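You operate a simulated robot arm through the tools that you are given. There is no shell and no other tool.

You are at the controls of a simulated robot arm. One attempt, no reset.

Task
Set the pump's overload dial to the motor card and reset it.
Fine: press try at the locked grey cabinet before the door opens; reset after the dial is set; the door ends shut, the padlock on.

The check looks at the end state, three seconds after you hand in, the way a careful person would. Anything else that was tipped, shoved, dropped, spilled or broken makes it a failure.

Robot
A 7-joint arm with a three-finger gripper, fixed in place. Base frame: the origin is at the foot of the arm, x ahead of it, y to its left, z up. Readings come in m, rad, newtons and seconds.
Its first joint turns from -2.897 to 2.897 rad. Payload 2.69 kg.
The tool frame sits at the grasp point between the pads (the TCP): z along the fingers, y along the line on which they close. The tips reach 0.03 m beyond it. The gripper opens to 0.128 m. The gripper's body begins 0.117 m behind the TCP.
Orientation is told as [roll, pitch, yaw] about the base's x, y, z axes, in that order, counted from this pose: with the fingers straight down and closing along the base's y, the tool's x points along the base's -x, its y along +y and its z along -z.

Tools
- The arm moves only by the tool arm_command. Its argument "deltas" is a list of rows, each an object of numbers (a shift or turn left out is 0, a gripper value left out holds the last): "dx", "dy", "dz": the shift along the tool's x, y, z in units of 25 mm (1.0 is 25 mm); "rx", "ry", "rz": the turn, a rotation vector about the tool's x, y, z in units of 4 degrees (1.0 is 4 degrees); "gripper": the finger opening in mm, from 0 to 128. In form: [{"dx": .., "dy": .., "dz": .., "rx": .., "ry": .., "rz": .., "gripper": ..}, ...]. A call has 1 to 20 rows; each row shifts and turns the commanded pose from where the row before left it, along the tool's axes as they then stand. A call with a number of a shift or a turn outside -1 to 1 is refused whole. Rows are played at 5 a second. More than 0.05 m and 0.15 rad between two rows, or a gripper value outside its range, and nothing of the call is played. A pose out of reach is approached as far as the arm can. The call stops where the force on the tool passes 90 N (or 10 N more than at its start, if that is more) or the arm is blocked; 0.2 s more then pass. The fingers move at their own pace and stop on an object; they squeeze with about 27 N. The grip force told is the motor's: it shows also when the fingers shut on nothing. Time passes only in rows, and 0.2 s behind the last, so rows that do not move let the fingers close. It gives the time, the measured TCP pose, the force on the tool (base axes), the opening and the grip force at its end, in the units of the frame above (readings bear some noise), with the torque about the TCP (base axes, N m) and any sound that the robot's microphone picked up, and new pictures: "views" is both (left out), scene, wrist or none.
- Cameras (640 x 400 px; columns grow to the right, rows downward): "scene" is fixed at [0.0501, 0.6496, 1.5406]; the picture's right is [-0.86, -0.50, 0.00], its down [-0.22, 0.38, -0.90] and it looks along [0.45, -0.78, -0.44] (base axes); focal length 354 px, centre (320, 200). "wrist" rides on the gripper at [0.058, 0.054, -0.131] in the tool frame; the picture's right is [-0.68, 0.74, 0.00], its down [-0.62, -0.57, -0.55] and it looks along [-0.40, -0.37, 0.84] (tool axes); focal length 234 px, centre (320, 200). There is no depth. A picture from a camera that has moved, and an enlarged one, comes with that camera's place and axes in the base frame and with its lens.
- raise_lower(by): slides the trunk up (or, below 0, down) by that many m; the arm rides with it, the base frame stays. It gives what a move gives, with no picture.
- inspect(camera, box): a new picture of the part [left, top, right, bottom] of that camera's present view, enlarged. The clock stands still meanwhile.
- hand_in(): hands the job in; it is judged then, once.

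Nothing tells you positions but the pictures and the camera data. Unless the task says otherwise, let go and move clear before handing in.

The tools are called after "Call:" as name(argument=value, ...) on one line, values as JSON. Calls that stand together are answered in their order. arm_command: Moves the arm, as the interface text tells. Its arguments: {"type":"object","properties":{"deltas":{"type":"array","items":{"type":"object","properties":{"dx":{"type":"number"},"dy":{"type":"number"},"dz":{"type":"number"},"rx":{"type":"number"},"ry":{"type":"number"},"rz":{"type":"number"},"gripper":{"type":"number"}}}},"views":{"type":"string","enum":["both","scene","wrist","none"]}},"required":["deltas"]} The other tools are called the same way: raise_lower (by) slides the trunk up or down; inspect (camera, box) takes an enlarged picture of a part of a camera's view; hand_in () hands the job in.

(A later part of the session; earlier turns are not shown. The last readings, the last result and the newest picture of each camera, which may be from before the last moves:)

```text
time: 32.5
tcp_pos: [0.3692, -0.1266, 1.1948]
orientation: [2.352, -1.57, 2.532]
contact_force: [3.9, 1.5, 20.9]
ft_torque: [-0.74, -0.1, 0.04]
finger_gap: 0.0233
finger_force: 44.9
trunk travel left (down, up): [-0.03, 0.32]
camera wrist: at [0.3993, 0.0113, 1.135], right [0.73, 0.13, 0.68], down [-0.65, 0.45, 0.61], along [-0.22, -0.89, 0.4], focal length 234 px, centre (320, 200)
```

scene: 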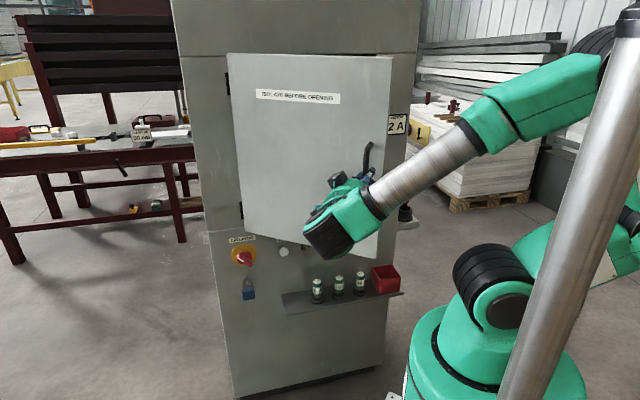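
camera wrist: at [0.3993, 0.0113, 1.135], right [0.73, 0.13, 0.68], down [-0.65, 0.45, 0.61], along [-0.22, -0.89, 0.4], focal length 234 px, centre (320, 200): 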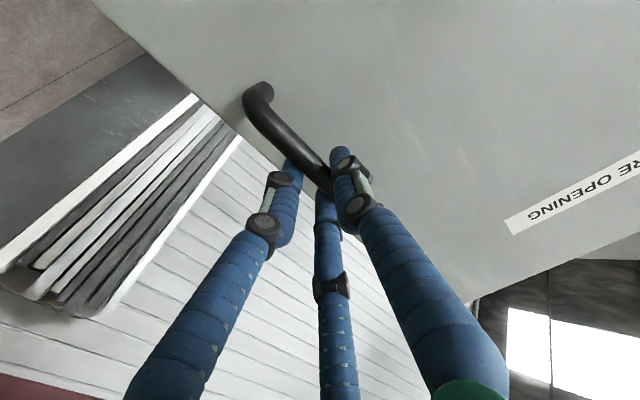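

Opening smoothly, now about 35°. Continuing.

Call:
arm_command(deltas=[{"rx": 0.8, "dy": 0.16, "dz": -0.926}, {"rx": 0.8, "dy": 0.16, "dz": -0.926}, {"rx": 0.8, "dy": 0.16, "dz": -0.926}, {"rx": 0.8, "dy": 0.16, "dz": -0.926}, {"rx": 0.8, "dy": 0.16, "dz": -0.926}, {}], views="both")

```text
time: 33.9
tcp_pos: [0.3801, -0.011, 1.1973]
orientation: [1.876, -1.567, 2.724]
contact_force: [0.7, -2.3, 48.8]
ft_torque: [-0.4, 0.2, -0.01]
finger_gap: 0.0239
finger_force: 44.6
trunk travel left (down, up): [-0.03, 0.32]
camera wrist: at [0.4483, 0.1128, 1.1367], right [0.73, -0.08, 0.68], down [-0.5, 0.61, 0.61], along [-0.46, -0.79, 0.4], focal length 234 px, centre (320, 200)
```

scene: 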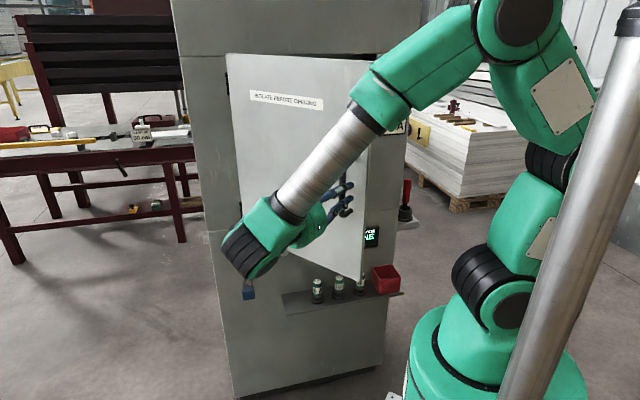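
wrist: 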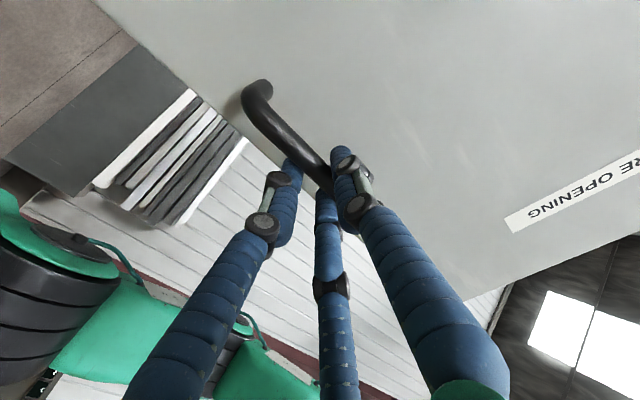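

Call:
arm_command(deltas=[{"dx": -0.15}, {"rx": 0.8, "dy": 0.16, "dz": -0.926}, {"rx": 0.8, "dy": 0.16, "dz": -0.926}, {"rx": 0.8, "dy": 0.16, "dz": -0.926}, {}], views="both")

```text
time: 34.8
tcp_pos: [0.3876, 0.0181, 1.2242]
orientation: [0.686, -1.473, -2.468]
contact_force: [70.0, -22.3, -13.9]
ft_torque: [1.45, 0.03, 0.79]
finger_gap: 0.0255
finger_force: 44.9
out of reach, approached as far as the arm can: row 4
trunk travel left (down, up): [-0.03, 0.32]
stopped in row 4: the force on the tool passed its limit at 103 N (the readings are from after the stop); the commanded pose is now the measured one
camera wrist: at [0.4721, 0.138, 1.1767], right [0.67, -0.2, 0.72], down [-0.48, 0.62, 0.62], along [-0.57, -0.76, 0.32], focal length 234 px, centre (320, 200)
```

scene: 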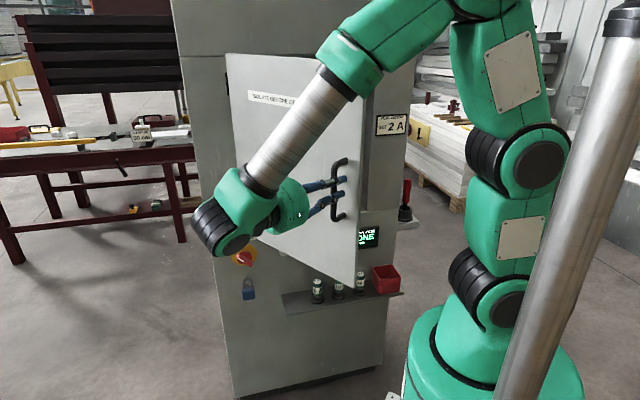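
wrist: 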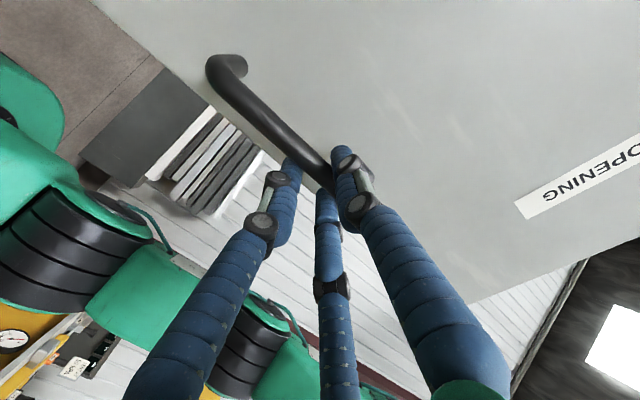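

The arm hit its reach limit with the door about 57° open. I'll release the handle and back away.

Call:
arm_command(deltas=[{"gripper": 80}, {}, {}, {"dz": -0.6}, {"dz": -1}, {"dz": -1}, {"dz": -1}], views="both")

```text
time: 36.4
tcp_pos: [0.3879, 0.0784, 1.2054]
orientation: [0.72, -1.474, -2.51]
contact_force: [-0.9, -1.0, 1.1]
ft_torque: [0.12, 0.0, 0.03]
finger_gap: 0.0795
finger_force: 0.1
out of reach, approached as far as the arm can: row 5, 6, 7
trunk travel left (down, up): [-0.03, 0.32]
camera wrist: at [0.4722, 0.1976, 1.1579], right [0.66, -0.2, 0.72], down [-0.48, 0.62, 0.62], along [-0.57, -0.76, 0.32], focal length 234 px, centre (320, 200)
```

scene: 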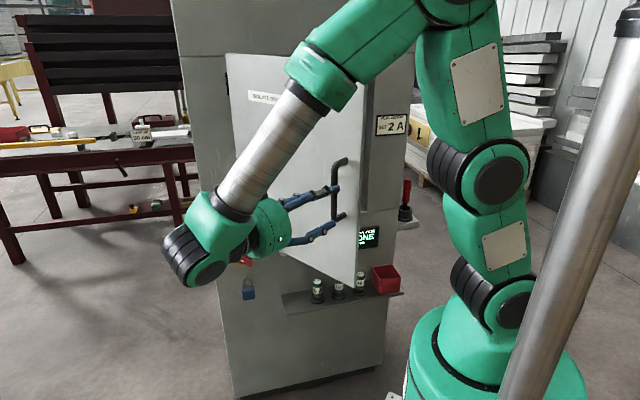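
wrist: 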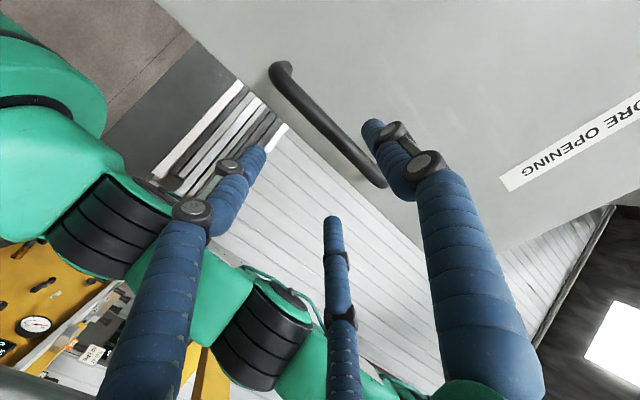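

The fingers are clear of the bar. I'll rotate the gripper to point down in place, away from the handle.

Call:
arm_command(deltas=[{"ry": 1}, {"ry": 1}, {"ry": 1}, {"ry": 1}, {"ry": 1}, {"ry": 1}, {"ry": 1, "gripper": 0}, {"ry": 1}, {"ry": 1}, {"ry": 1}, {"ry": 1}, {"ry": 1}, {"ry": 1}, {"ry": 1}, {"ry": 1}], views="both")

```text
time: 39.6
tcp_pos: [0.3883, 0.0784, 1.2031]
orientation: [0.073, -0.45, -1.82]
contact_force: [-0.5, -0.2, -0.2]
ft_torque: [-0.05, 0.03, 0.0]
finger_gap: 0.0022
finger_force: 27.3
trunk travel left (down, up): [-0.03, 0.32]
camera wrist: at [0.4588, 0.1758, 1.2977], right [0.57, -0.75, 0.34], down [-0.67, -0.17, 0.72], along [-0.48, -0.64, -0.6], focal length 234 px, centre (320, 200)
```

scene: 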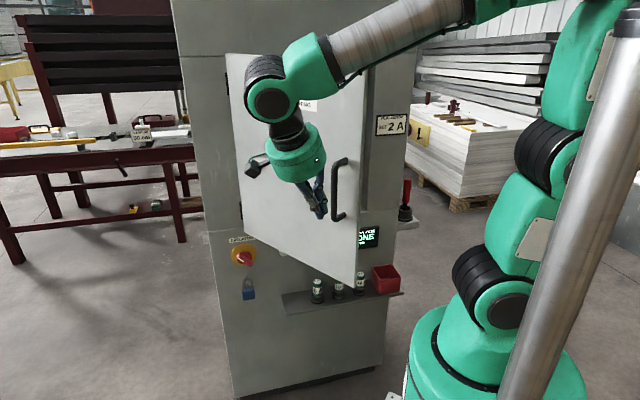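
wrist: 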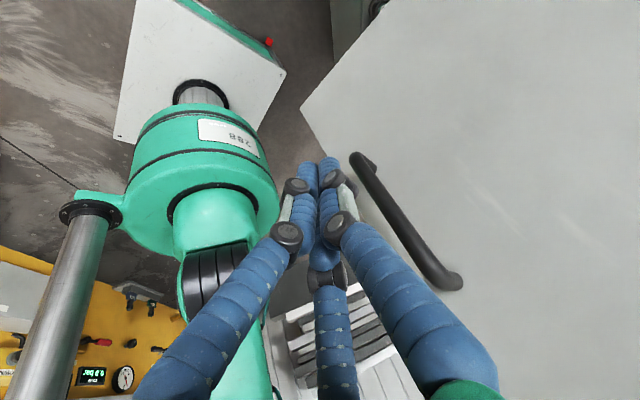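

Finishing the rotation to vertical, then raising the trunk to pass over the door's top edge (~1.48 m).

Call:
arm_command(deltas=[{"ry": 1}, {"ry": 1}, {"ry": 1}, {"ry": 1}, {"ry": 1}, {"ry": 1}, {"ry": 0.4}], views="none")

Call:
raise_lower(by=0.3)

```text
time: 41.2
tcp_pos: [0.3881, 0.078, 1.2032]
orientation: [0.066, -0.005, -1.788]
contact_force: [0.5, -0.3, 0.8]
ft_torque: [0.0, -0.01, 0.0]
finger_gap: 0.0024
finger_force: 27.4
trunk travel left (down, up): [-0.03, 0.32]
```

```text
time: 44.2
tcp_pos: [0.3871, 0.0797, 1.504]
orientation: [0.064, -0.006, -1.789]
contact_force: [0.6, -0.2, 0.6]
ft_torque: [-0.04, 0.01, 0.0]
finger_gap: 0.0022
finger_force: 26.8
trunk travel left (down, up): [-0.33, 0.02]
```

Lifting a bit more and turning the tool back to −45° yaw before sweeping over the door.

Call:
arm_command(deltas=[{"rx": 0.92, "dz": -0.5}, {"dz": -1}, {"dz": -1}, {"dz": -1, "rz": -1}, {"rz": -1}, {"rz": -1}, {"rz": -1}, {"rz": -1}, {"rz": -1}, {"rz": -1}, {"rz": -1}, {"rz": -1}, {"rz": -1}, {"rz": -1}, {"rz": -1}, {"rz": -1}, {"rz": -1}, {"rz": -0.4}], views="both")

```text
time: 48.0
tcp_pos: [0.3878, 0.0795, 1.5919]
orientation: [-0.004, -0.001, -0.784]
contact_force: [0.4, 0.2, 0.7]
ft_torque: [0.03, -0.03, 0.01]
finger_gap: 0.0024
finger_force: 27.5
trunk travel left (down, up): [-0.33, 0.02]
camera wrist: at [0.3845, 0.1597, 1.7205], right [1.0, 0.04, 0.0], down [0.04, -0.83, 0.55], along [0.02, -0.55, -0.83], focal length 234 px, centre (320, 200)
```

scene: 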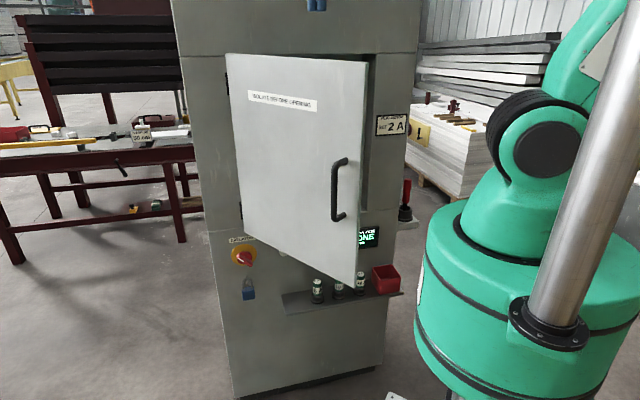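
wrist: 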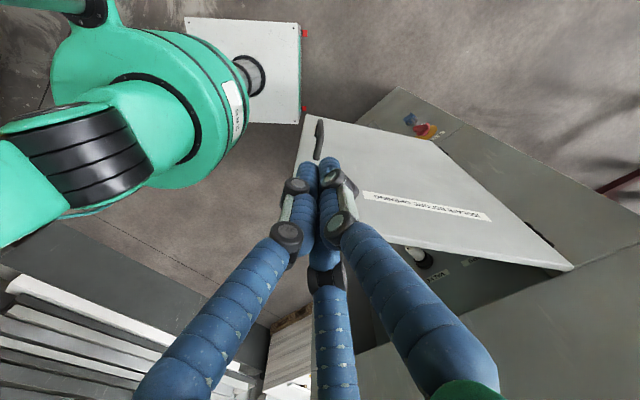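

The tool clears the door top. Now I sweep over the door to its inner side.

Call:
arm_command(deltas=[{"dx": -0.97, "dy": -0.9}, {"dx": -0.97, "dy": -0.9}, {"dx": -0.97, "dy": -0.9}, {"dx": -0.97, "dy": -0.9}, {"dx": -0.97, "dy": -0.9}, {"dx": -0.97, "dy": -0.9}, {"dx": -0.97, "dy": -0.9}, {"dx": -0.97, "dy": -0.9}, {"dx": -0.97, "dy": -0.9}, {"dx": -0.97, "dy": -0.9}], views="both")

```text
time: 50.2
tcp_pos: [0.3995, -0.2513, 1.5934]
orientation: [-0.005, -0.002, -0.784]
contact_force: [0.4, -1.0, -0.5]
ft_torque: [0.0, -0.02, 0.0]
finger_gap: 0.0021
finger_force: 27.2
trunk travel left (down, up): [-0.33, 0.02]
camera wrist: at [0.3981, -0.171, 1.721], right [1.0, 0.04, 0.0], down [0.04, -0.83, 0.55], along [0.02, -0.55, -0.83], focal length 234 px, centre (320, 200)
```

scene: 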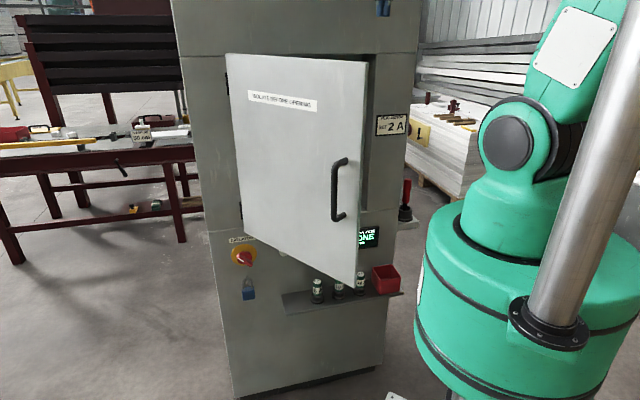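
wrist: 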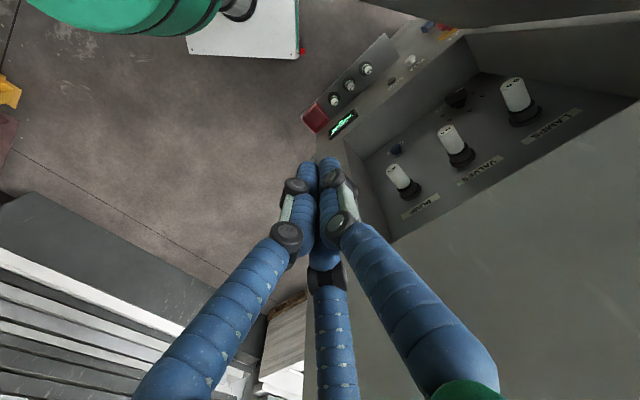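

I can see inside the cabinet now: three fuses with labels, plus a dark dial and a blue button below. Zooming in.

Call:
inspect(camera="wrist", box=[340, 20, 640, 240])

Call:
inspect(camera="wrist", box=[370, 70, 490, 170])

```text
1.82 times, centred on (490, 130) of wrist
camera zoom: at [0.3981, -0.171, 1.721], right [1.0, 0.04, 0.0], down [0.04, -0.83, 0.55], along [0.02, -0.55, -0.83], focal length 426 px, centre (11, 327)
```

zoom: 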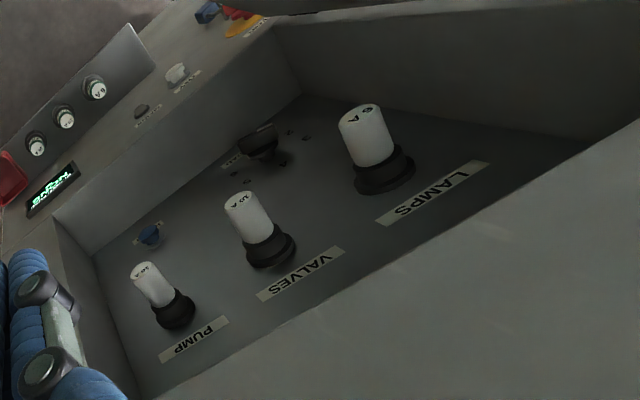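

```text
4.00 times, centred on (430, 120) of wrist
camera zoom: at [0.3981, -0.171, 1.721], right [1.0, 0.04, 0.0], down [0.04, -0.83, 0.55], along [0.02, -0.55, -0.83], focal length 937 px, centre (-120, 520)
```

zoom: 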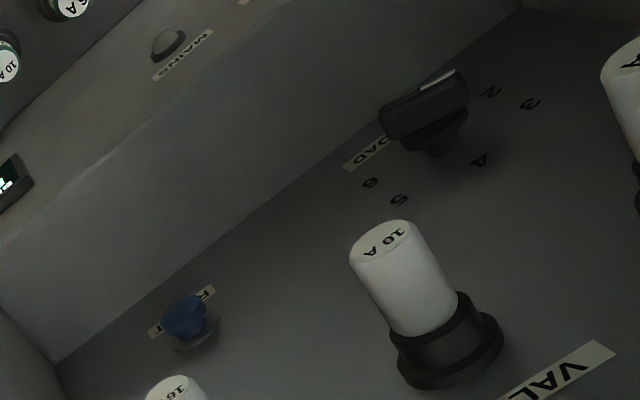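

The dial (OVERLOAD, marked 2 to 6 and so on) and the blue RESET button are low inside the cabinet. First I lower the fingertips behind the door's top edge, so I can push it wider open from the inside.

Call:
arm_command(deltas=[{"dz": 1}, {"dz": 1}, {"dz": 1}, {"dz": 1}, {"dz": 1}, {"dz": 1}, {"dx": 0.92, "dy": 1}, {"dx": 0.92, "dy": 1}, {"dx": 0.92, "dy": 1}], views="both")

```text
time: 52.2
tcp_pos: [0.4023, -0.1497, 1.4413]
orientation: [-0.006, -0.002, -0.786]
contact_force: [0.1, -0.3, 0.4]
ft_torque: [0.02, 0.03, -0.02]
finger_gap: 0.0023
finger_force: 26.8
trunk travel left (down, up): [-0.33, 0.02]
camera wrist: at [0.4004, -0.0695, 1.5712], right [1.0, 0.04, 0.0], down [0.04, -0.83, 0.55], along [0.02, -0.55, -0.83], focal length 234 px, centre (320, 200)
```

scene: 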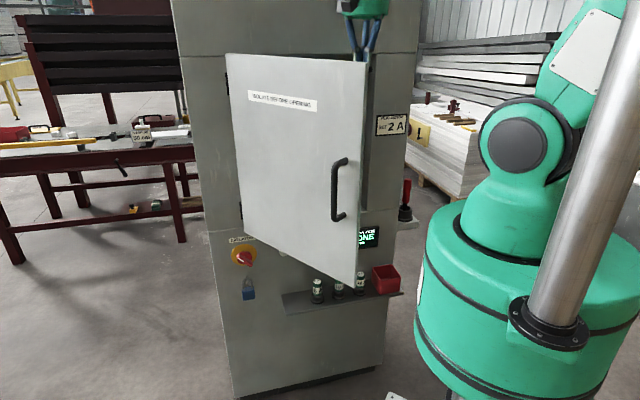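
wrist: 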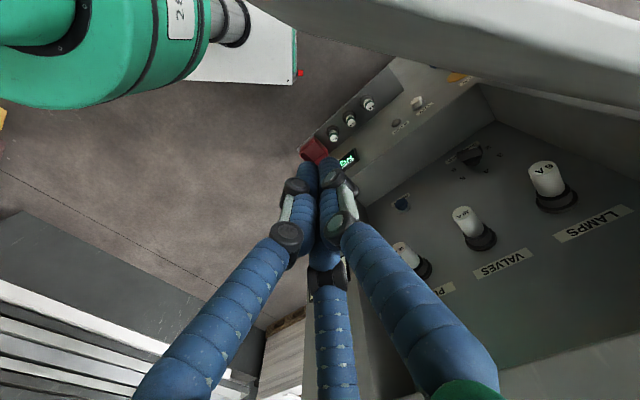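

The fingertips are behind the door's free edge. Now a gentle push outward along its arc.

Call:
arm_command(deltas=[{"dx": 0.45, "dy": 0.73}, {"dx": 0.45, "dy": 0.73}, {"dx": 0.45, "dy": 0.73}, {"dx": 0.45, "dy": 0.73}, {"dx": 0.3, "dy": 0.54}, {"dx": 0.3, "dy": 0.54}, {"dx": 0.3, "dy": 0.54}, {"dx": 0.3, "dy": 0.54}, {"dx": 0.3, "dy": 0.54}, {"dx": 0.3, "dy": 0.54}, {"dx": 0.3, "dy": 0.54}], views="both")

```text
time: 54.6
tcp_pos: [0.4518, 0.0382, 1.4413]
orientation: [-0.006, -0.003, -0.786]
contact_force: [1.0, -0.6, -0.2]
ft_torque: [0.0, 0.01, 0.01]
finger_gap: 0.0021
finger_force: 26.9
trunk travel left (down, up): [-0.33, 0.02]
camera wrist: at [0.45, 0.118, 1.5705], right [1.0, 0.04, 0.0], down [0.04, -0.83, 0.55], along [0.02, -0.55, -0.83], focal length 234 px, centre (320, 200)
```

scene: 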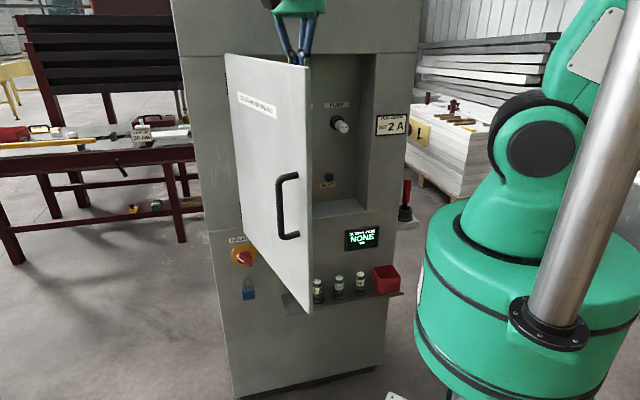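
wrist: 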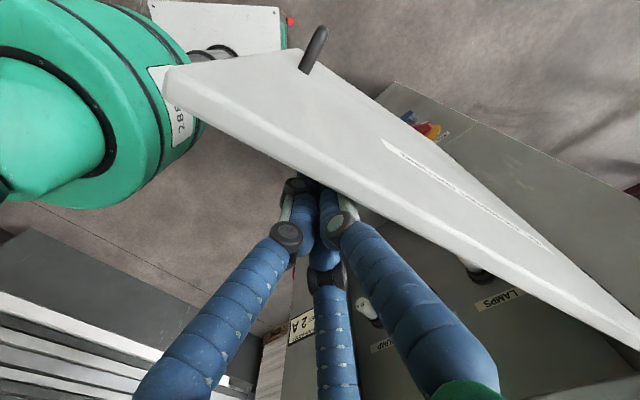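

The door swings easily. I'll keep pushing to past 100°.

Call:
arm_command(deltas=[{"dx": 0.13, "dy": 0.58}, {"dx": 0.13, "dy": 0.58}, {"dx": 0.13, "dy": 0.58}, {"dx": 0.13, "dy": 0.58}, {"dx": 0.13, "dy": 0.58}, {"dx": 0.13, "dy": 0.58}, {"dx": 0.13, "dy": 0.58}, {"dy": 0.52}, {"dy": 0.52}, {"dy": 0.52}, {"dy": 0.52}, {"dy": 0.52}, {"dx": -0.1, "dy": 0.51}, {"dx": -0.1, "dy": 0.51}, {"dx": -0.1, "dy": 0.51}], views="both")

```text
time: 57.8
tcp_pos: [0.5884, 0.1933, 1.4404]
orientation: [-0.005, -0.001, -0.782]
contact_force: [-0.3, -0.9, -0.2]
ft_torque: [0.0, 0.03, 0.01]
finger_gap: 0.0023
finger_force: 27.1
trunk travel left (down, up): [-0.33, 0.02]
camera wrist: at [0.5848, 0.2739, 1.5687], right [1.0, 0.04, 0.0], down [0.04, -0.83, 0.55], along [0.02, -0.55, -0.83], focal length 234 px, centre (320, 200)
```

scene: 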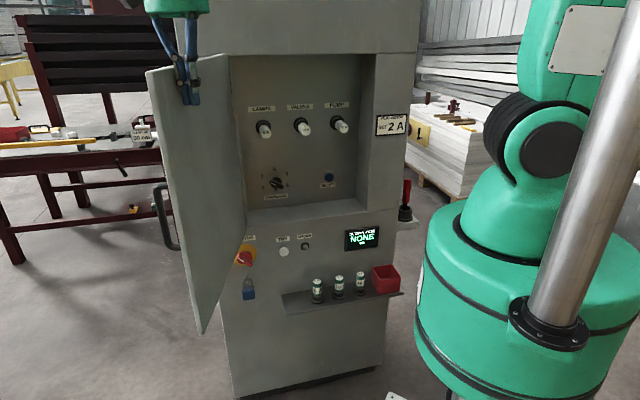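
wrist: 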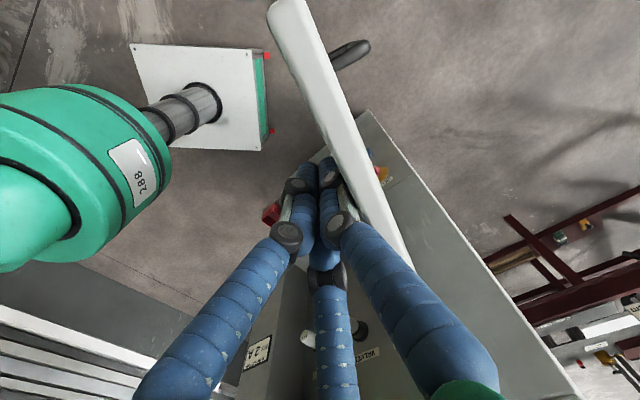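

The door is wide open, around 105°. I'll look at the interior.

Call:
inspect(camera="scene", box=[230, 90, 380, 215])

Call:
inspect(camera="scene", box=[250, 160, 350, 210])

Call:
inspect(camera="scene", box=[252, 165, 302, 205])

```text
3.20 times, centred on (305, 152) of scene
camera zoom: at [0.0501, 0.6496, 1.5406], right [-0.86, -0.5, 0.0], down [-0.22, 0.38, -0.9], along [0.45, -0.78, -0.44], focal length 1132 px, centre (368, 352)
```

zoom: 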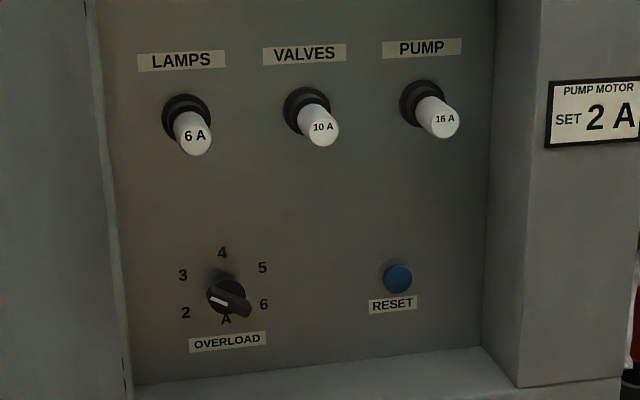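

```text
6.40 times, centred on (300, 185) of scene
camera zoom: at [0.0501, 0.6496, 1.5406], right [-0.86, -0.5, 0.0], down [-0.22, 0.38, -0.9], along [0.45, -0.78, -0.44], focal length 2263 px, centre (448, 296)
```

zoom: 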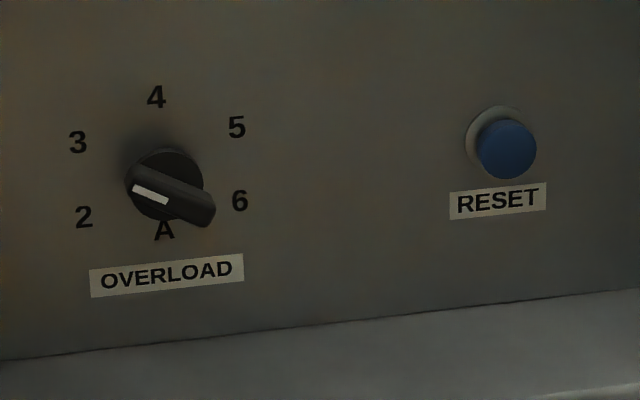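

```text
10.00 times, centred on (277, 185) of scene
camera zoom: at [0.0501, 0.6496, 1.5406], right [-0.86, -0.5, 0.0], down [-0.22, 0.38, -0.9], along [0.45, -0.78, -0.44], focal length 3536 px, centre (750, 350)
```

zoom: 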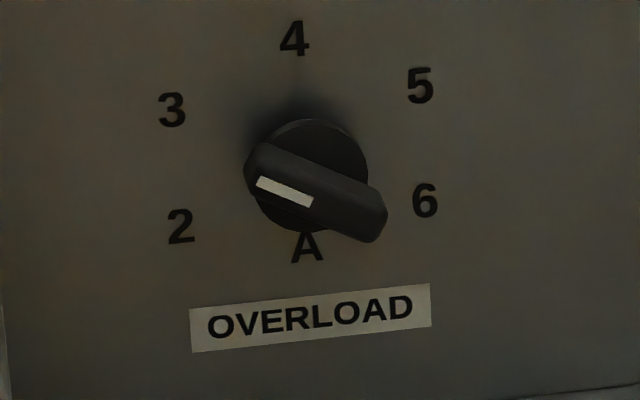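

The dial is a bar knob currently pointing at 3 and it needs to go counter-clockwise 60° to 2; RESET is the blue button to its right. I'll bring the arm back to the middle, clear of the door, and turn the tool toward the interior.

Call:
arm_command(deltas=[{"dx": -0.1, "dy": -1}, {"dx": -0.5, "dy": -1}, {"dx": -0.5, "dy": -1}, {"dx": -0.5, "dy": -1}, {"dx": -0.5, "dy": -1}, {"dx": -0.5, "dy": -1}, {"dx": -0.5, "dy": -1}, {"dx": -0.5, "dy": -1}, {"dx": -0.5, "dy": -1}, {"dx": -0.7, "dy": -1}], views="scene")

```text
time: 60.0
tcp_pos: [0.4946, -0.068, 1.4421]
orientation: [-0.005, -0.001, -0.781]
contact_force: [-0.7, -0.7, 0.6]
ft_torque: [-0.02, 0.01, 0.0]
finger_gap: 0.002
finger_force: 26.7
trunk travel left (down, up): [-0.33, 0.02]
```

scene: 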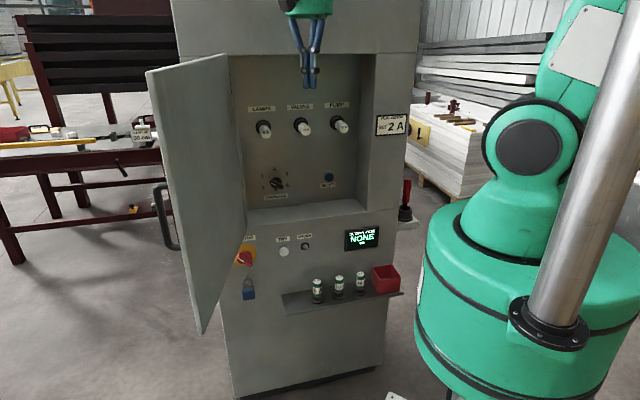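

The door stays open. Now pitching the tool to point into the cabinet.

Call:
arm_command(deltas=[{"ry": -1}, {"ry": -1}, {"ry": -1}, {"ry": -1}, {"ry": -1}, {"ry": -1}, {"ry": -1}, {"ry": -1}, {"ry": -1}, {"ry": -1}, {"ry": -1}, {"ry": -1}, {"ry": -1}, {"ry": -1}, {"ry": -1}, {"ry": -1}, {"ry": -1}, {"ry": -1}, {"ry": -1}, {"ry": -1}], views="both")

```text
time: 64.2
tcp_pos: [0.4942, -0.069, 1.4418]
orientation: [-0.033, -1.4, -0.753]
contact_force: [-0.5, 0.2, -0.3]
ft_torque: [-0.01, -0.01, 0.0]
finger_gap: 0.0023
finger_force: 27.3
trunk travel left (down, up): [-0.33, 0.02]
camera wrist: at [0.4353, 0.0674, 1.4049], right [0.6, 0.44, 0.66], down [-0.71, -0.09, 0.7], along [0.37, -0.89, 0.26], focal length 234 px, centre (320, 200)
```

scene: 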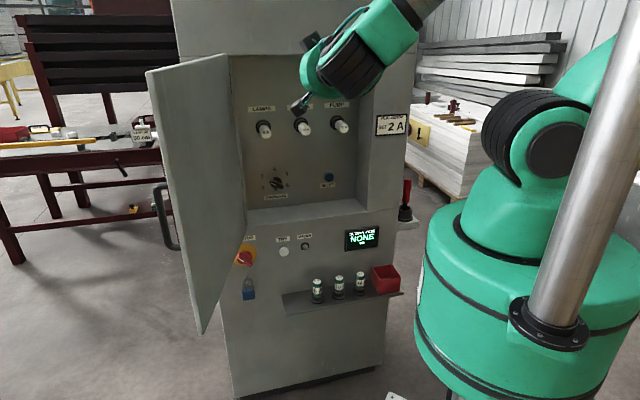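
wrist: 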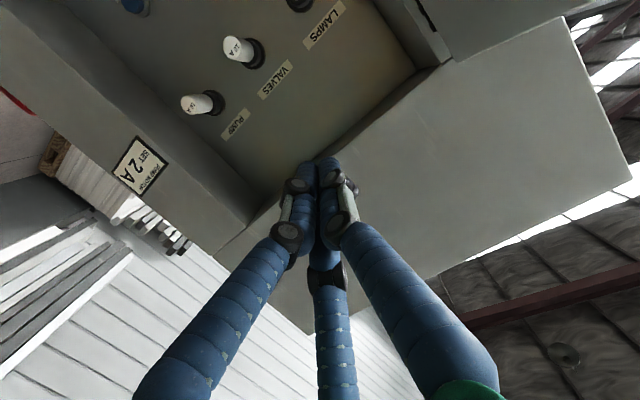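

Call:
raise_lower(by=-0.22)

Call:
arm_command(deltas=[{"ry": -1}, {"ry": -1}, {"ry": -0.45}, {"rz": 1}, {"rz": 1}, {"rz": 1}, {"rz": 1}, {"rz": 1}, {"rz": 1}, {"rz": 1}, {"rz": 1}, {"rz": 1}, {"rz": 1}, {"rz": 1}, {"rz": 1}, {"rz": 1}, {"rz": 1}, {"rz": 1}, {"rz": 1}, {"rz": 1}], views="both")

```text
time: 66.5
tcp_pos: [0.4958, -0.0688, 1.2229]
orientation: [-0.029, -1.399, -0.754]
contact_force: [-0.5, 0.3, 0.4]
ft_torque: [0.02, 0.02, 0.01]
finger_gap: 0.0022
finger_force: 27.0
trunk travel left (down, up): [-0.11, 0.24]
```

```text
time: 70.7
tcp_pos: [0.4979, -0.0547, 1.2795]
orientation: [1.539, -0.562, -2.349]
contact_force: [-0.6, -0.6, 0.2]
ft_torque: [-0.01, 0.02, -0.03]
finger_gap: 0.0021
finger_force: 27.2
out of reach, approached as far as the arm can: row 16, 17, 18, 19, 20
trunk travel left (down, up): [-0.11, 0.24]
camera wrist: at [0.4628, 0.0924, 1.2969], right [-0.11, -0.15, 0.98], down [-0.97, -0.18, -0.14], along [0.2, -0.97, -0.12], focal length 234 px, centre (320, 200)
```

scene: 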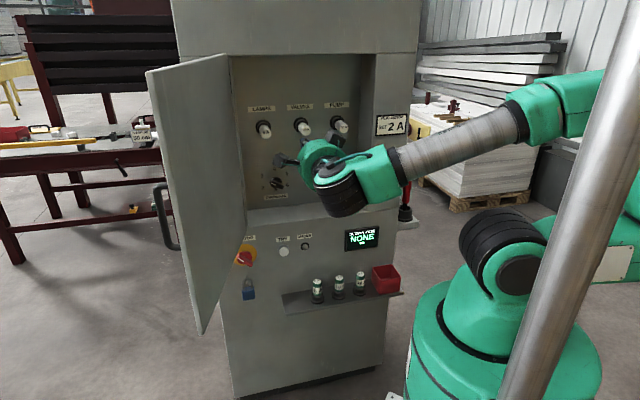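
wrist: 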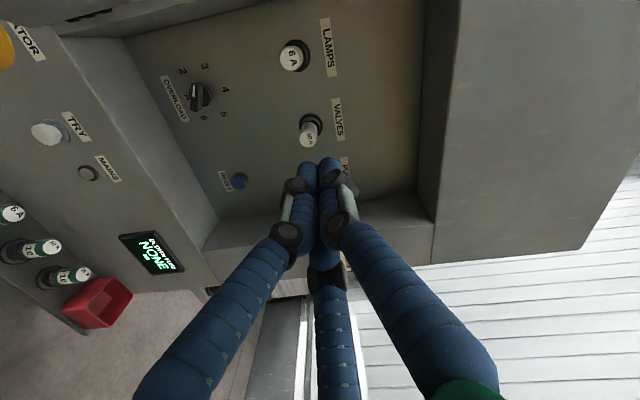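

The +roll direction hits a joint limit, so I'll use the other direction. First a zoomed look at the dial from here.

Call:
inspect(camera="wrist", box=[150, 50, 270, 200])

Call:
inspect(camera="wrist", box=[165, 55, 240, 130])

```text
2.67 times, centred on (210, 125) of wrist
camera zoom: at [0.4628, 0.0924, 1.2969], right [-0.11, -0.15, 0.98], down [-0.97, -0.18, -0.14], along [0.2, -0.97, -0.12], focal length 624 px, centre (613, 400)
```

zoom: 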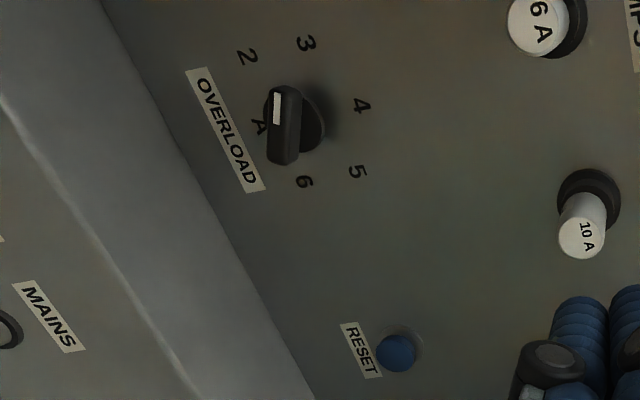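

```text
5.33 times, centred on (202, 92) of wrist
camera zoom: at [0.4628, 0.0924, 1.2969], right [-0.11, -0.15, 0.98], down [-0.97, -0.18, -0.14], along [0.2, -0.97, -0.12], focal length 1249 px, centre (947, 773)
```

zoom: 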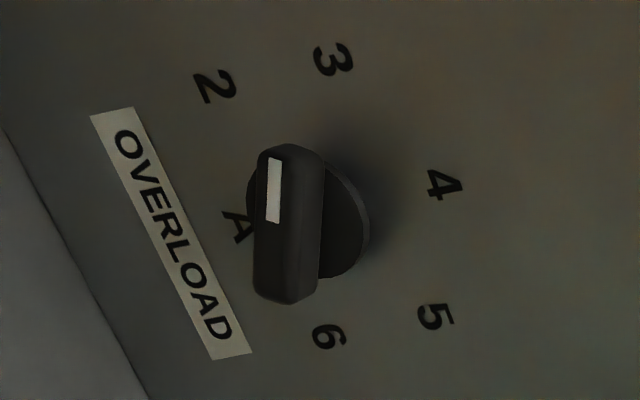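

The pointer is exactly on the 3–6 line, aimed at 3. Now rolling the tool the other way, through zero toward −60°.

Call:
arm_command(deltas=[{"rz": -1}, {"rz": -1}, {"rz": -1}, {"rz": -1}, {"rz": -1}, {"rz": -1}, {"rz": -1}, {"rz": -1}, {"rz": -1}, {"rz": -1}, {"rz": -1}, {"rz": -1}, {"rz": -1}, {"rz": -1}, {"rz": -1}, {"rz": -1}, {"rz": -1}, {"rz": -1}], views="both")

```text
time: 74.5
tcp_pos: [0.4982, -0.0552, 1.2796]
orientation: [-1.464, -1.321, 0.673]
contact_force: [-0.4, -0.1, -0.5]
ft_torque: [0.02, 0.03, 0.02]
finger_gap: 0.0022
finger_force: 26.7
trunk travel left (down, up): [-0.11, 0.24]
camera wrist: at [0.4321, 0.0658, 1.2126], right [0.64, 0.61, 0.47], down [-0.65, 0.1, 0.75], along [0.41, -0.79, 0.46], focal length 234 px, centre (320, 200)
```

scene: 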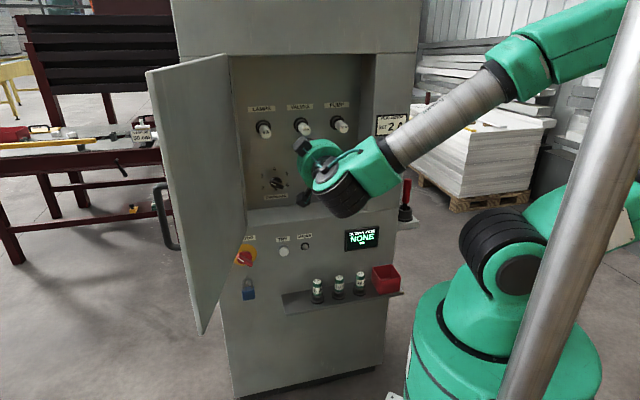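
wrist: 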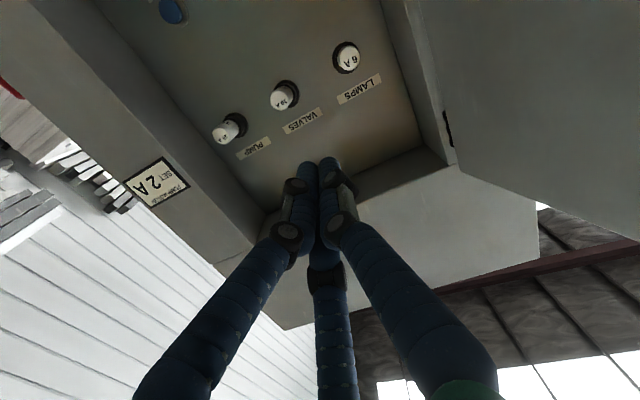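

Roll is about −14° now. Turning on to −60° so the fingers will close across the dial's bar, then lowering to the dial's height outside the opening.

Call:
arm_command(deltas=[{"rz": -1}, {"rz": -1}, {"rz": -1}, {"rz": -1}, {"rz": -1}, {"rz": -1}, {"rz": -1}, {"rz": -1}, {"rz": -1}, {"rz": -1}, {"rz": -1}, {"rz": -0.45}], views="none")

Call:
arm_command(deltas=[{"dx": 0.38, "dy": 0.936}, {"dx": 0.38, "dy": 0.936}, {"dx": 0.38, "dy": 0.936}, {"dx": 0.38, "dy": 0.936}, {"dx": 0.38, "dy": 0.936}, {"dx": 0.38, "dy": 0.936}, {"dx": 0.38, "dy": 0.936}, {"dx": 0.38, "dy": 0.936}, {"dx": 0.38, "dy": 0.936}, {"dx": 0.38, "dy": 0.936}], views="both")

```text
time: 77.1
tcp_pos: [0.4974, -0.056, 1.2798]
orientation: [-1.542, -0.525, 0.76]
contact_force: [0.0, 0.0, -0.3]
ft_torque: [0.03, 0.04, 0.02]
finger_gap: 0.0022
finger_force: 27.2
trunk travel left (down, up): [-0.11, 0.24]
```

```text
time: 79.3
tcp_pos: [0.5185, -0.0271, 1.0301]
orientation: [-1.541, -0.526, 0.761]
contact_force: [0.0, -0.5, 1.1]
ft_torque: [0.01, 0.03, 0.05]
finger_gap: 0.0023
finger_force: 27.2
trunk travel left (down, up): [-0.11, 0.24]
camera wrist: at [0.4087, 0.0511, 0.9563], right [0.68, 0.67, -0.3], down [-0.19, 0.55, 0.81], along [0.71, -0.49, 0.5], focal length 234 px, centre (320, 200)
```

scene: 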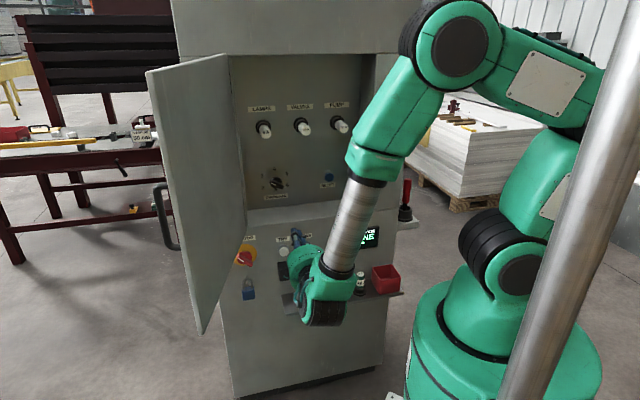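
wrist: 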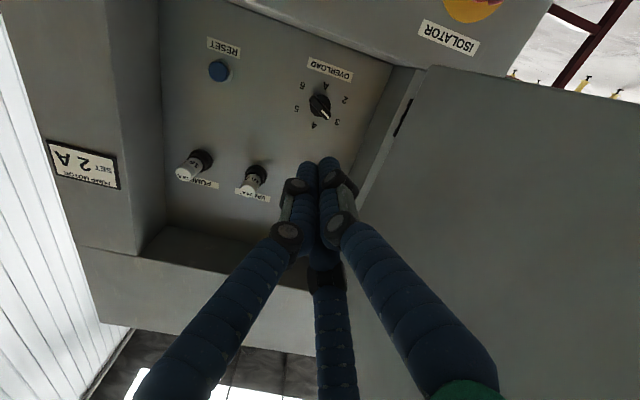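

The roll is at −60° and the dial is in view. Zooming to locate it exactly.

Call:
inspect(camera="wrist", box=[270, 50, 370, 140])

Call:
inspect(camera="scene", box=[240, 155, 350, 215])

```text
4.44 times, centred on (320, 95) of wrist
camera zoom: at [0.4087, 0.0511, 0.9563], right [0.68, 0.67, -0.3], down [-0.19, 0.55, 0.81], along [0.71, -0.49, 0.5], focal length 1041 px, centre (320, 667)
```

zoom: 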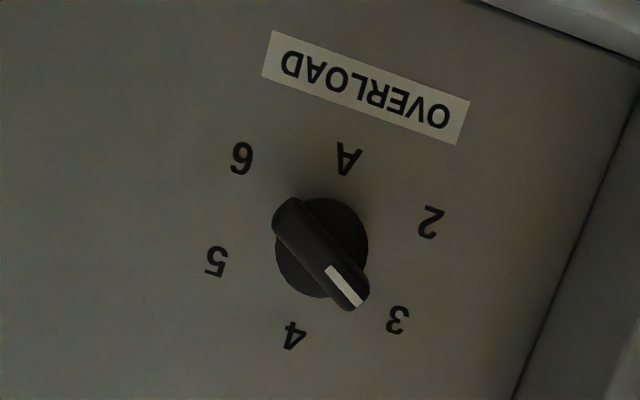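

```text
5.82 times, centred on (295, 185) of scene
camera zoom: at [0.0501, 0.6496, 1.5406], right [-0.86, -0.5, 0.0], down [-0.22, 0.38, -0.9], along [0.45, -0.78, -0.44], focal length 2057 px, centre (466, 287)
```

zoom: 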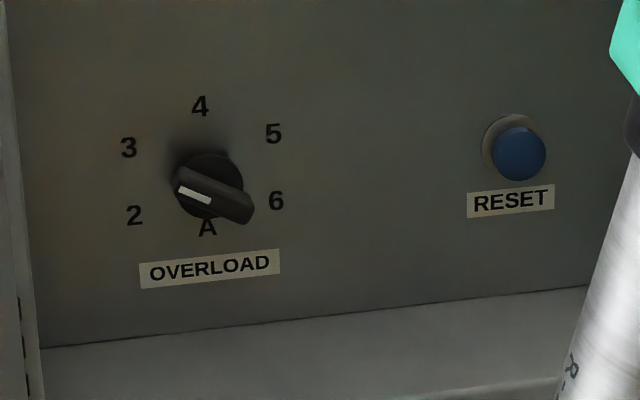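

Dial knob estimated at h ≈ 0.348, z ≈ 1.037, with the panel at d ≈ 0.77. I'll correct a small tilt, open the fingers a little and move in front of the dial.

Call:
arm_command(deltas=[{"rx": 0.25, "ry": -0.3, "dx": -0.14, "dy": -0.24, "gripper": 45}, {"dz": 1}, {"dz": 1}, {"dz": 1}, {"dz": 1}, {"dz": 1}, {"dz": 1}, {"dz": 1}, {"dz": 1}, {}], views="both")

Call:
inspect(camera="wrist", box=[230, 60, 430, 220])

```text
time: 81.5
tcp_pos: [0.6599, -0.1693, 1.037]
orientation: [-1.569, -0.524, 0.784]
contact_force: [0.5, 0.1, 0.1]
ft_torque: [0.0, -0.02, 0.0]
finger_gap: 0.0454
finger_force: 0.0
trunk travel left (down, up): [-0.11, 0.24]
camera wrist: at [0.5511, -0.0925, 0.9597], right [0.67, 0.67, -0.3], down [-0.21, 0.56, 0.8], along [0.71, -0.48, 0.52], focal length 234 px, centre (320, 200)
```

scene: 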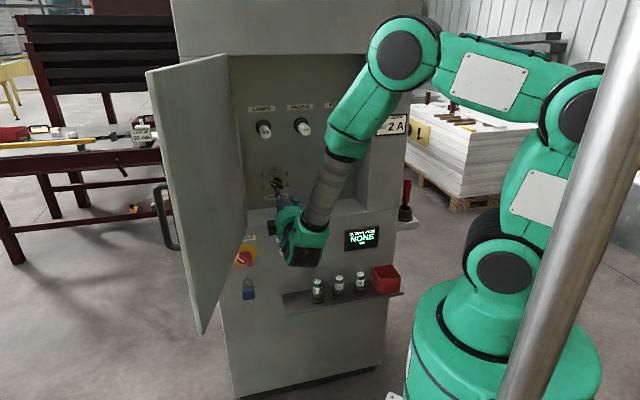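
wrist: 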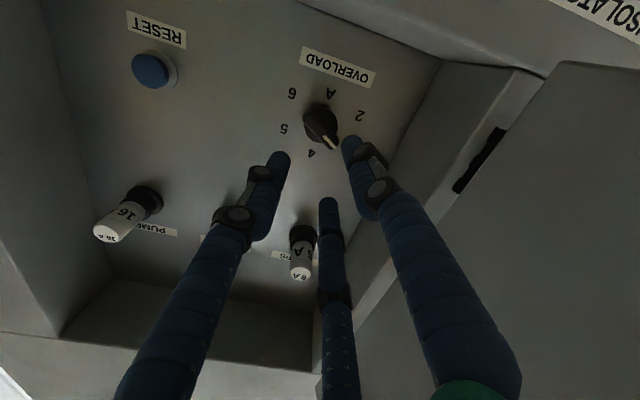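

```text
2.50 times, centred on (330, 140) of wrist
camera zoom: at [0.5511, -0.0925, 0.9597], right [0.67, 0.67, -0.3], down [-0.21, 0.56, 0.8], along [0.71, -0.48, 0.52], focal length 585 px, centre (295, 350)
```

zoom: 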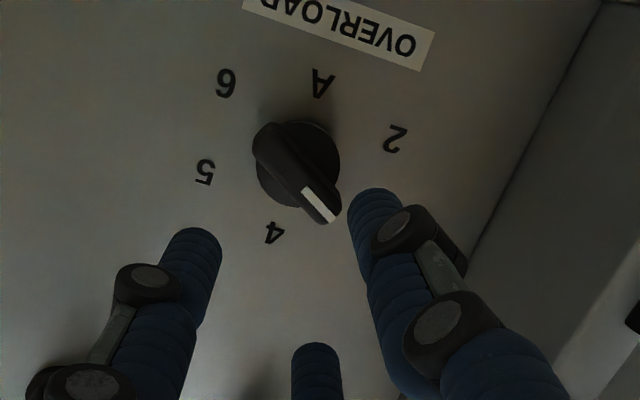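

The knob is nearly on the finger axis. Before gripping, I'll test in free space that the wrist can turn the needed further −60°.

Call:
arm_command(deltas=[{"dx": -0.16}, {"rz": -1}, {"rz": -1}, {"rz": -1}, {"rz": -1}, {"rz": -1}, {"rz": -1}, {"rz": -1}, {"rz": -1}, {"rz": -1}, {"rz": -1}, {"rz": -1}, {"rz": -1}, {"rz": -1}, {"rz": -1}, {"rz": -1}, {"rz": -1}, {}], views="wrist")

```text
time: 85.3
tcp_pos: [0.6618, -0.1657, 1.0383]
orientation: [-1.57, 0.593, 0.785]
contact_force: [0.7, -0.1, 0.2]
ft_torque: [-0.02, 0.0, 0.0]
finger_gap: 0.045
finger_force: 0.0
trunk travel left (down, up): [-0.11, 0.24]
camera wrist: at [0.5143, -0.1283, 1.0256], right [0.1, 0.11, -0.99], down [0.2, 0.97, 0.12], along [0.97, -0.21, 0.08], focal length 234 px, centre (320, 200)
```

wrist: 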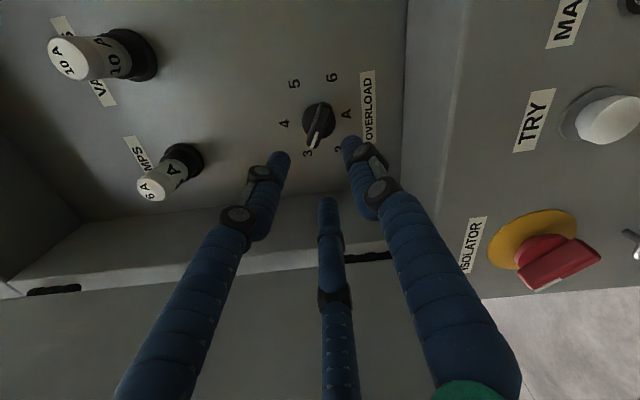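

The full turn is reachable. Returning to −60° and advancing around the bar.

Call:
arm_command(deltas=[{"rz": 1}, {"rz": 1}, {"rz": 1}, {"rz": 1}, {"rz": 1}, {"rz": 1}, {"rz": 1}, {"rz": 1}, {"rz": 1}, {"rz": 1}, {"rz": 1}, {"rz": 1}, {"rz": 1}, {"rz": 1}, {"rz": 1}, {"rz": 1}, {"dz": 1}, {"dz": 1}, {"dz": 1}, {}], views="wrist")

Call:
inspect(camera="wrist", box=[220, 70, 420, 210])

```text
time: 89.5
tcp_pos: [0.7142, -0.219, 1.0395]
orientation: [-1.568, -0.524, 0.782]
contact_force: [0.6, 0.6, 0.9]
ft_torque: [-0.02, -0.05, -0.01]
finger_gap: 0.0452
finger_force: 0.1
trunk travel left (down, up): [-0.11, 0.24]
camera wrist: at [0.6059, -0.1427, 0.9615], right [0.67, 0.67, -0.3], down [-0.21, 0.56, 0.8], along [0.71, -0.48, 0.52], focal length 234 px, centre (320, 200)
```

wrist: 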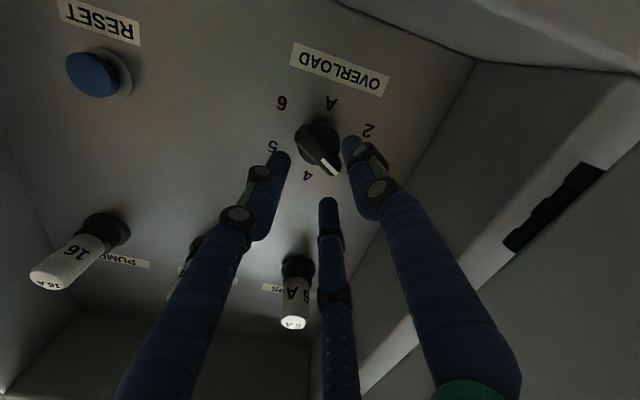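

```text
2.86 times, centred on (320, 140) of wrist
camera zoom: at [0.6059, -0.1427, 0.9615], right [0.67, 0.67, -0.3], down [-0.21, 0.56, 0.8], along [0.71, -0.48, 0.52], focal length 669 px, centre (320, 371)
```

zoom: 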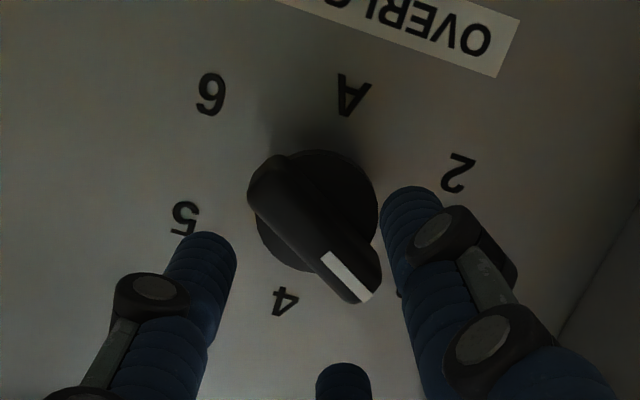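

Well centred. Advancing the last few centimetres in small steps.

Call:
arm_command(deltas=[{"dz": 0.6}, {"dz": 0.5}, {"dz": 0.3}, {"dz": 0.2}, {}], views="wrist")

Call:
inspect(camera="wrist", box=[220, 90, 420, 230])

```text
time: 90.7
tcp_pos: [0.7417, -0.2459, 1.0393]
orientation: [-1.572, -0.524, 0.784]
contact_force: [-18.9, 19.9, -2.3]
ft_torque: [-0.11, -0.14, -0.07]
finger_gap: 0.0629
finger_force: 11.7
trunk travel left (down, up): [-0.11, 0.24]
camera wrist: at [0.633, -0.1701, 0.9621], right [0.67, 0.67, -0.3], down [-0.21, 0.56, 0.8], along [0.71, -0.48, 0.52], focal length 234 px, centre (320, 200)
```

wrist: 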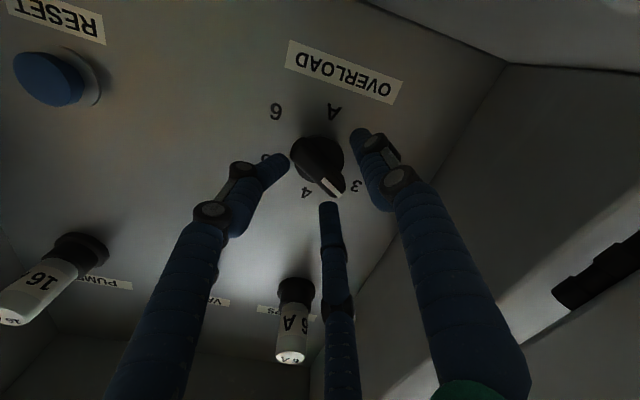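

```text
2.86 times, centred on (320, 160) of wrist
camera zoom: at [0.633, -0.1701, 0.9621], right [0.67, 0.67, -0.3], down [-0.21, 0.56, 0.8], along [0.71, -0.48, 0.52], focal length 669 px, centre (320, 314)
```

zoom: 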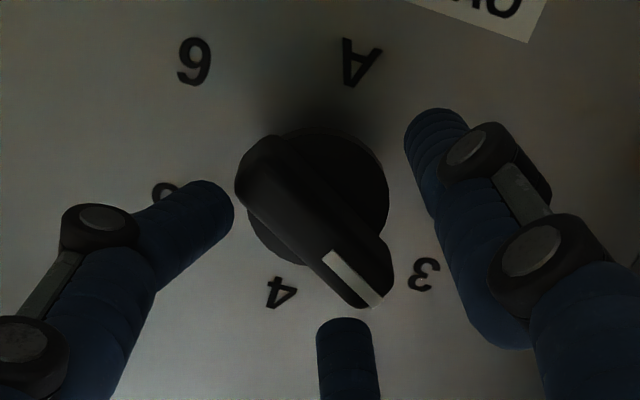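

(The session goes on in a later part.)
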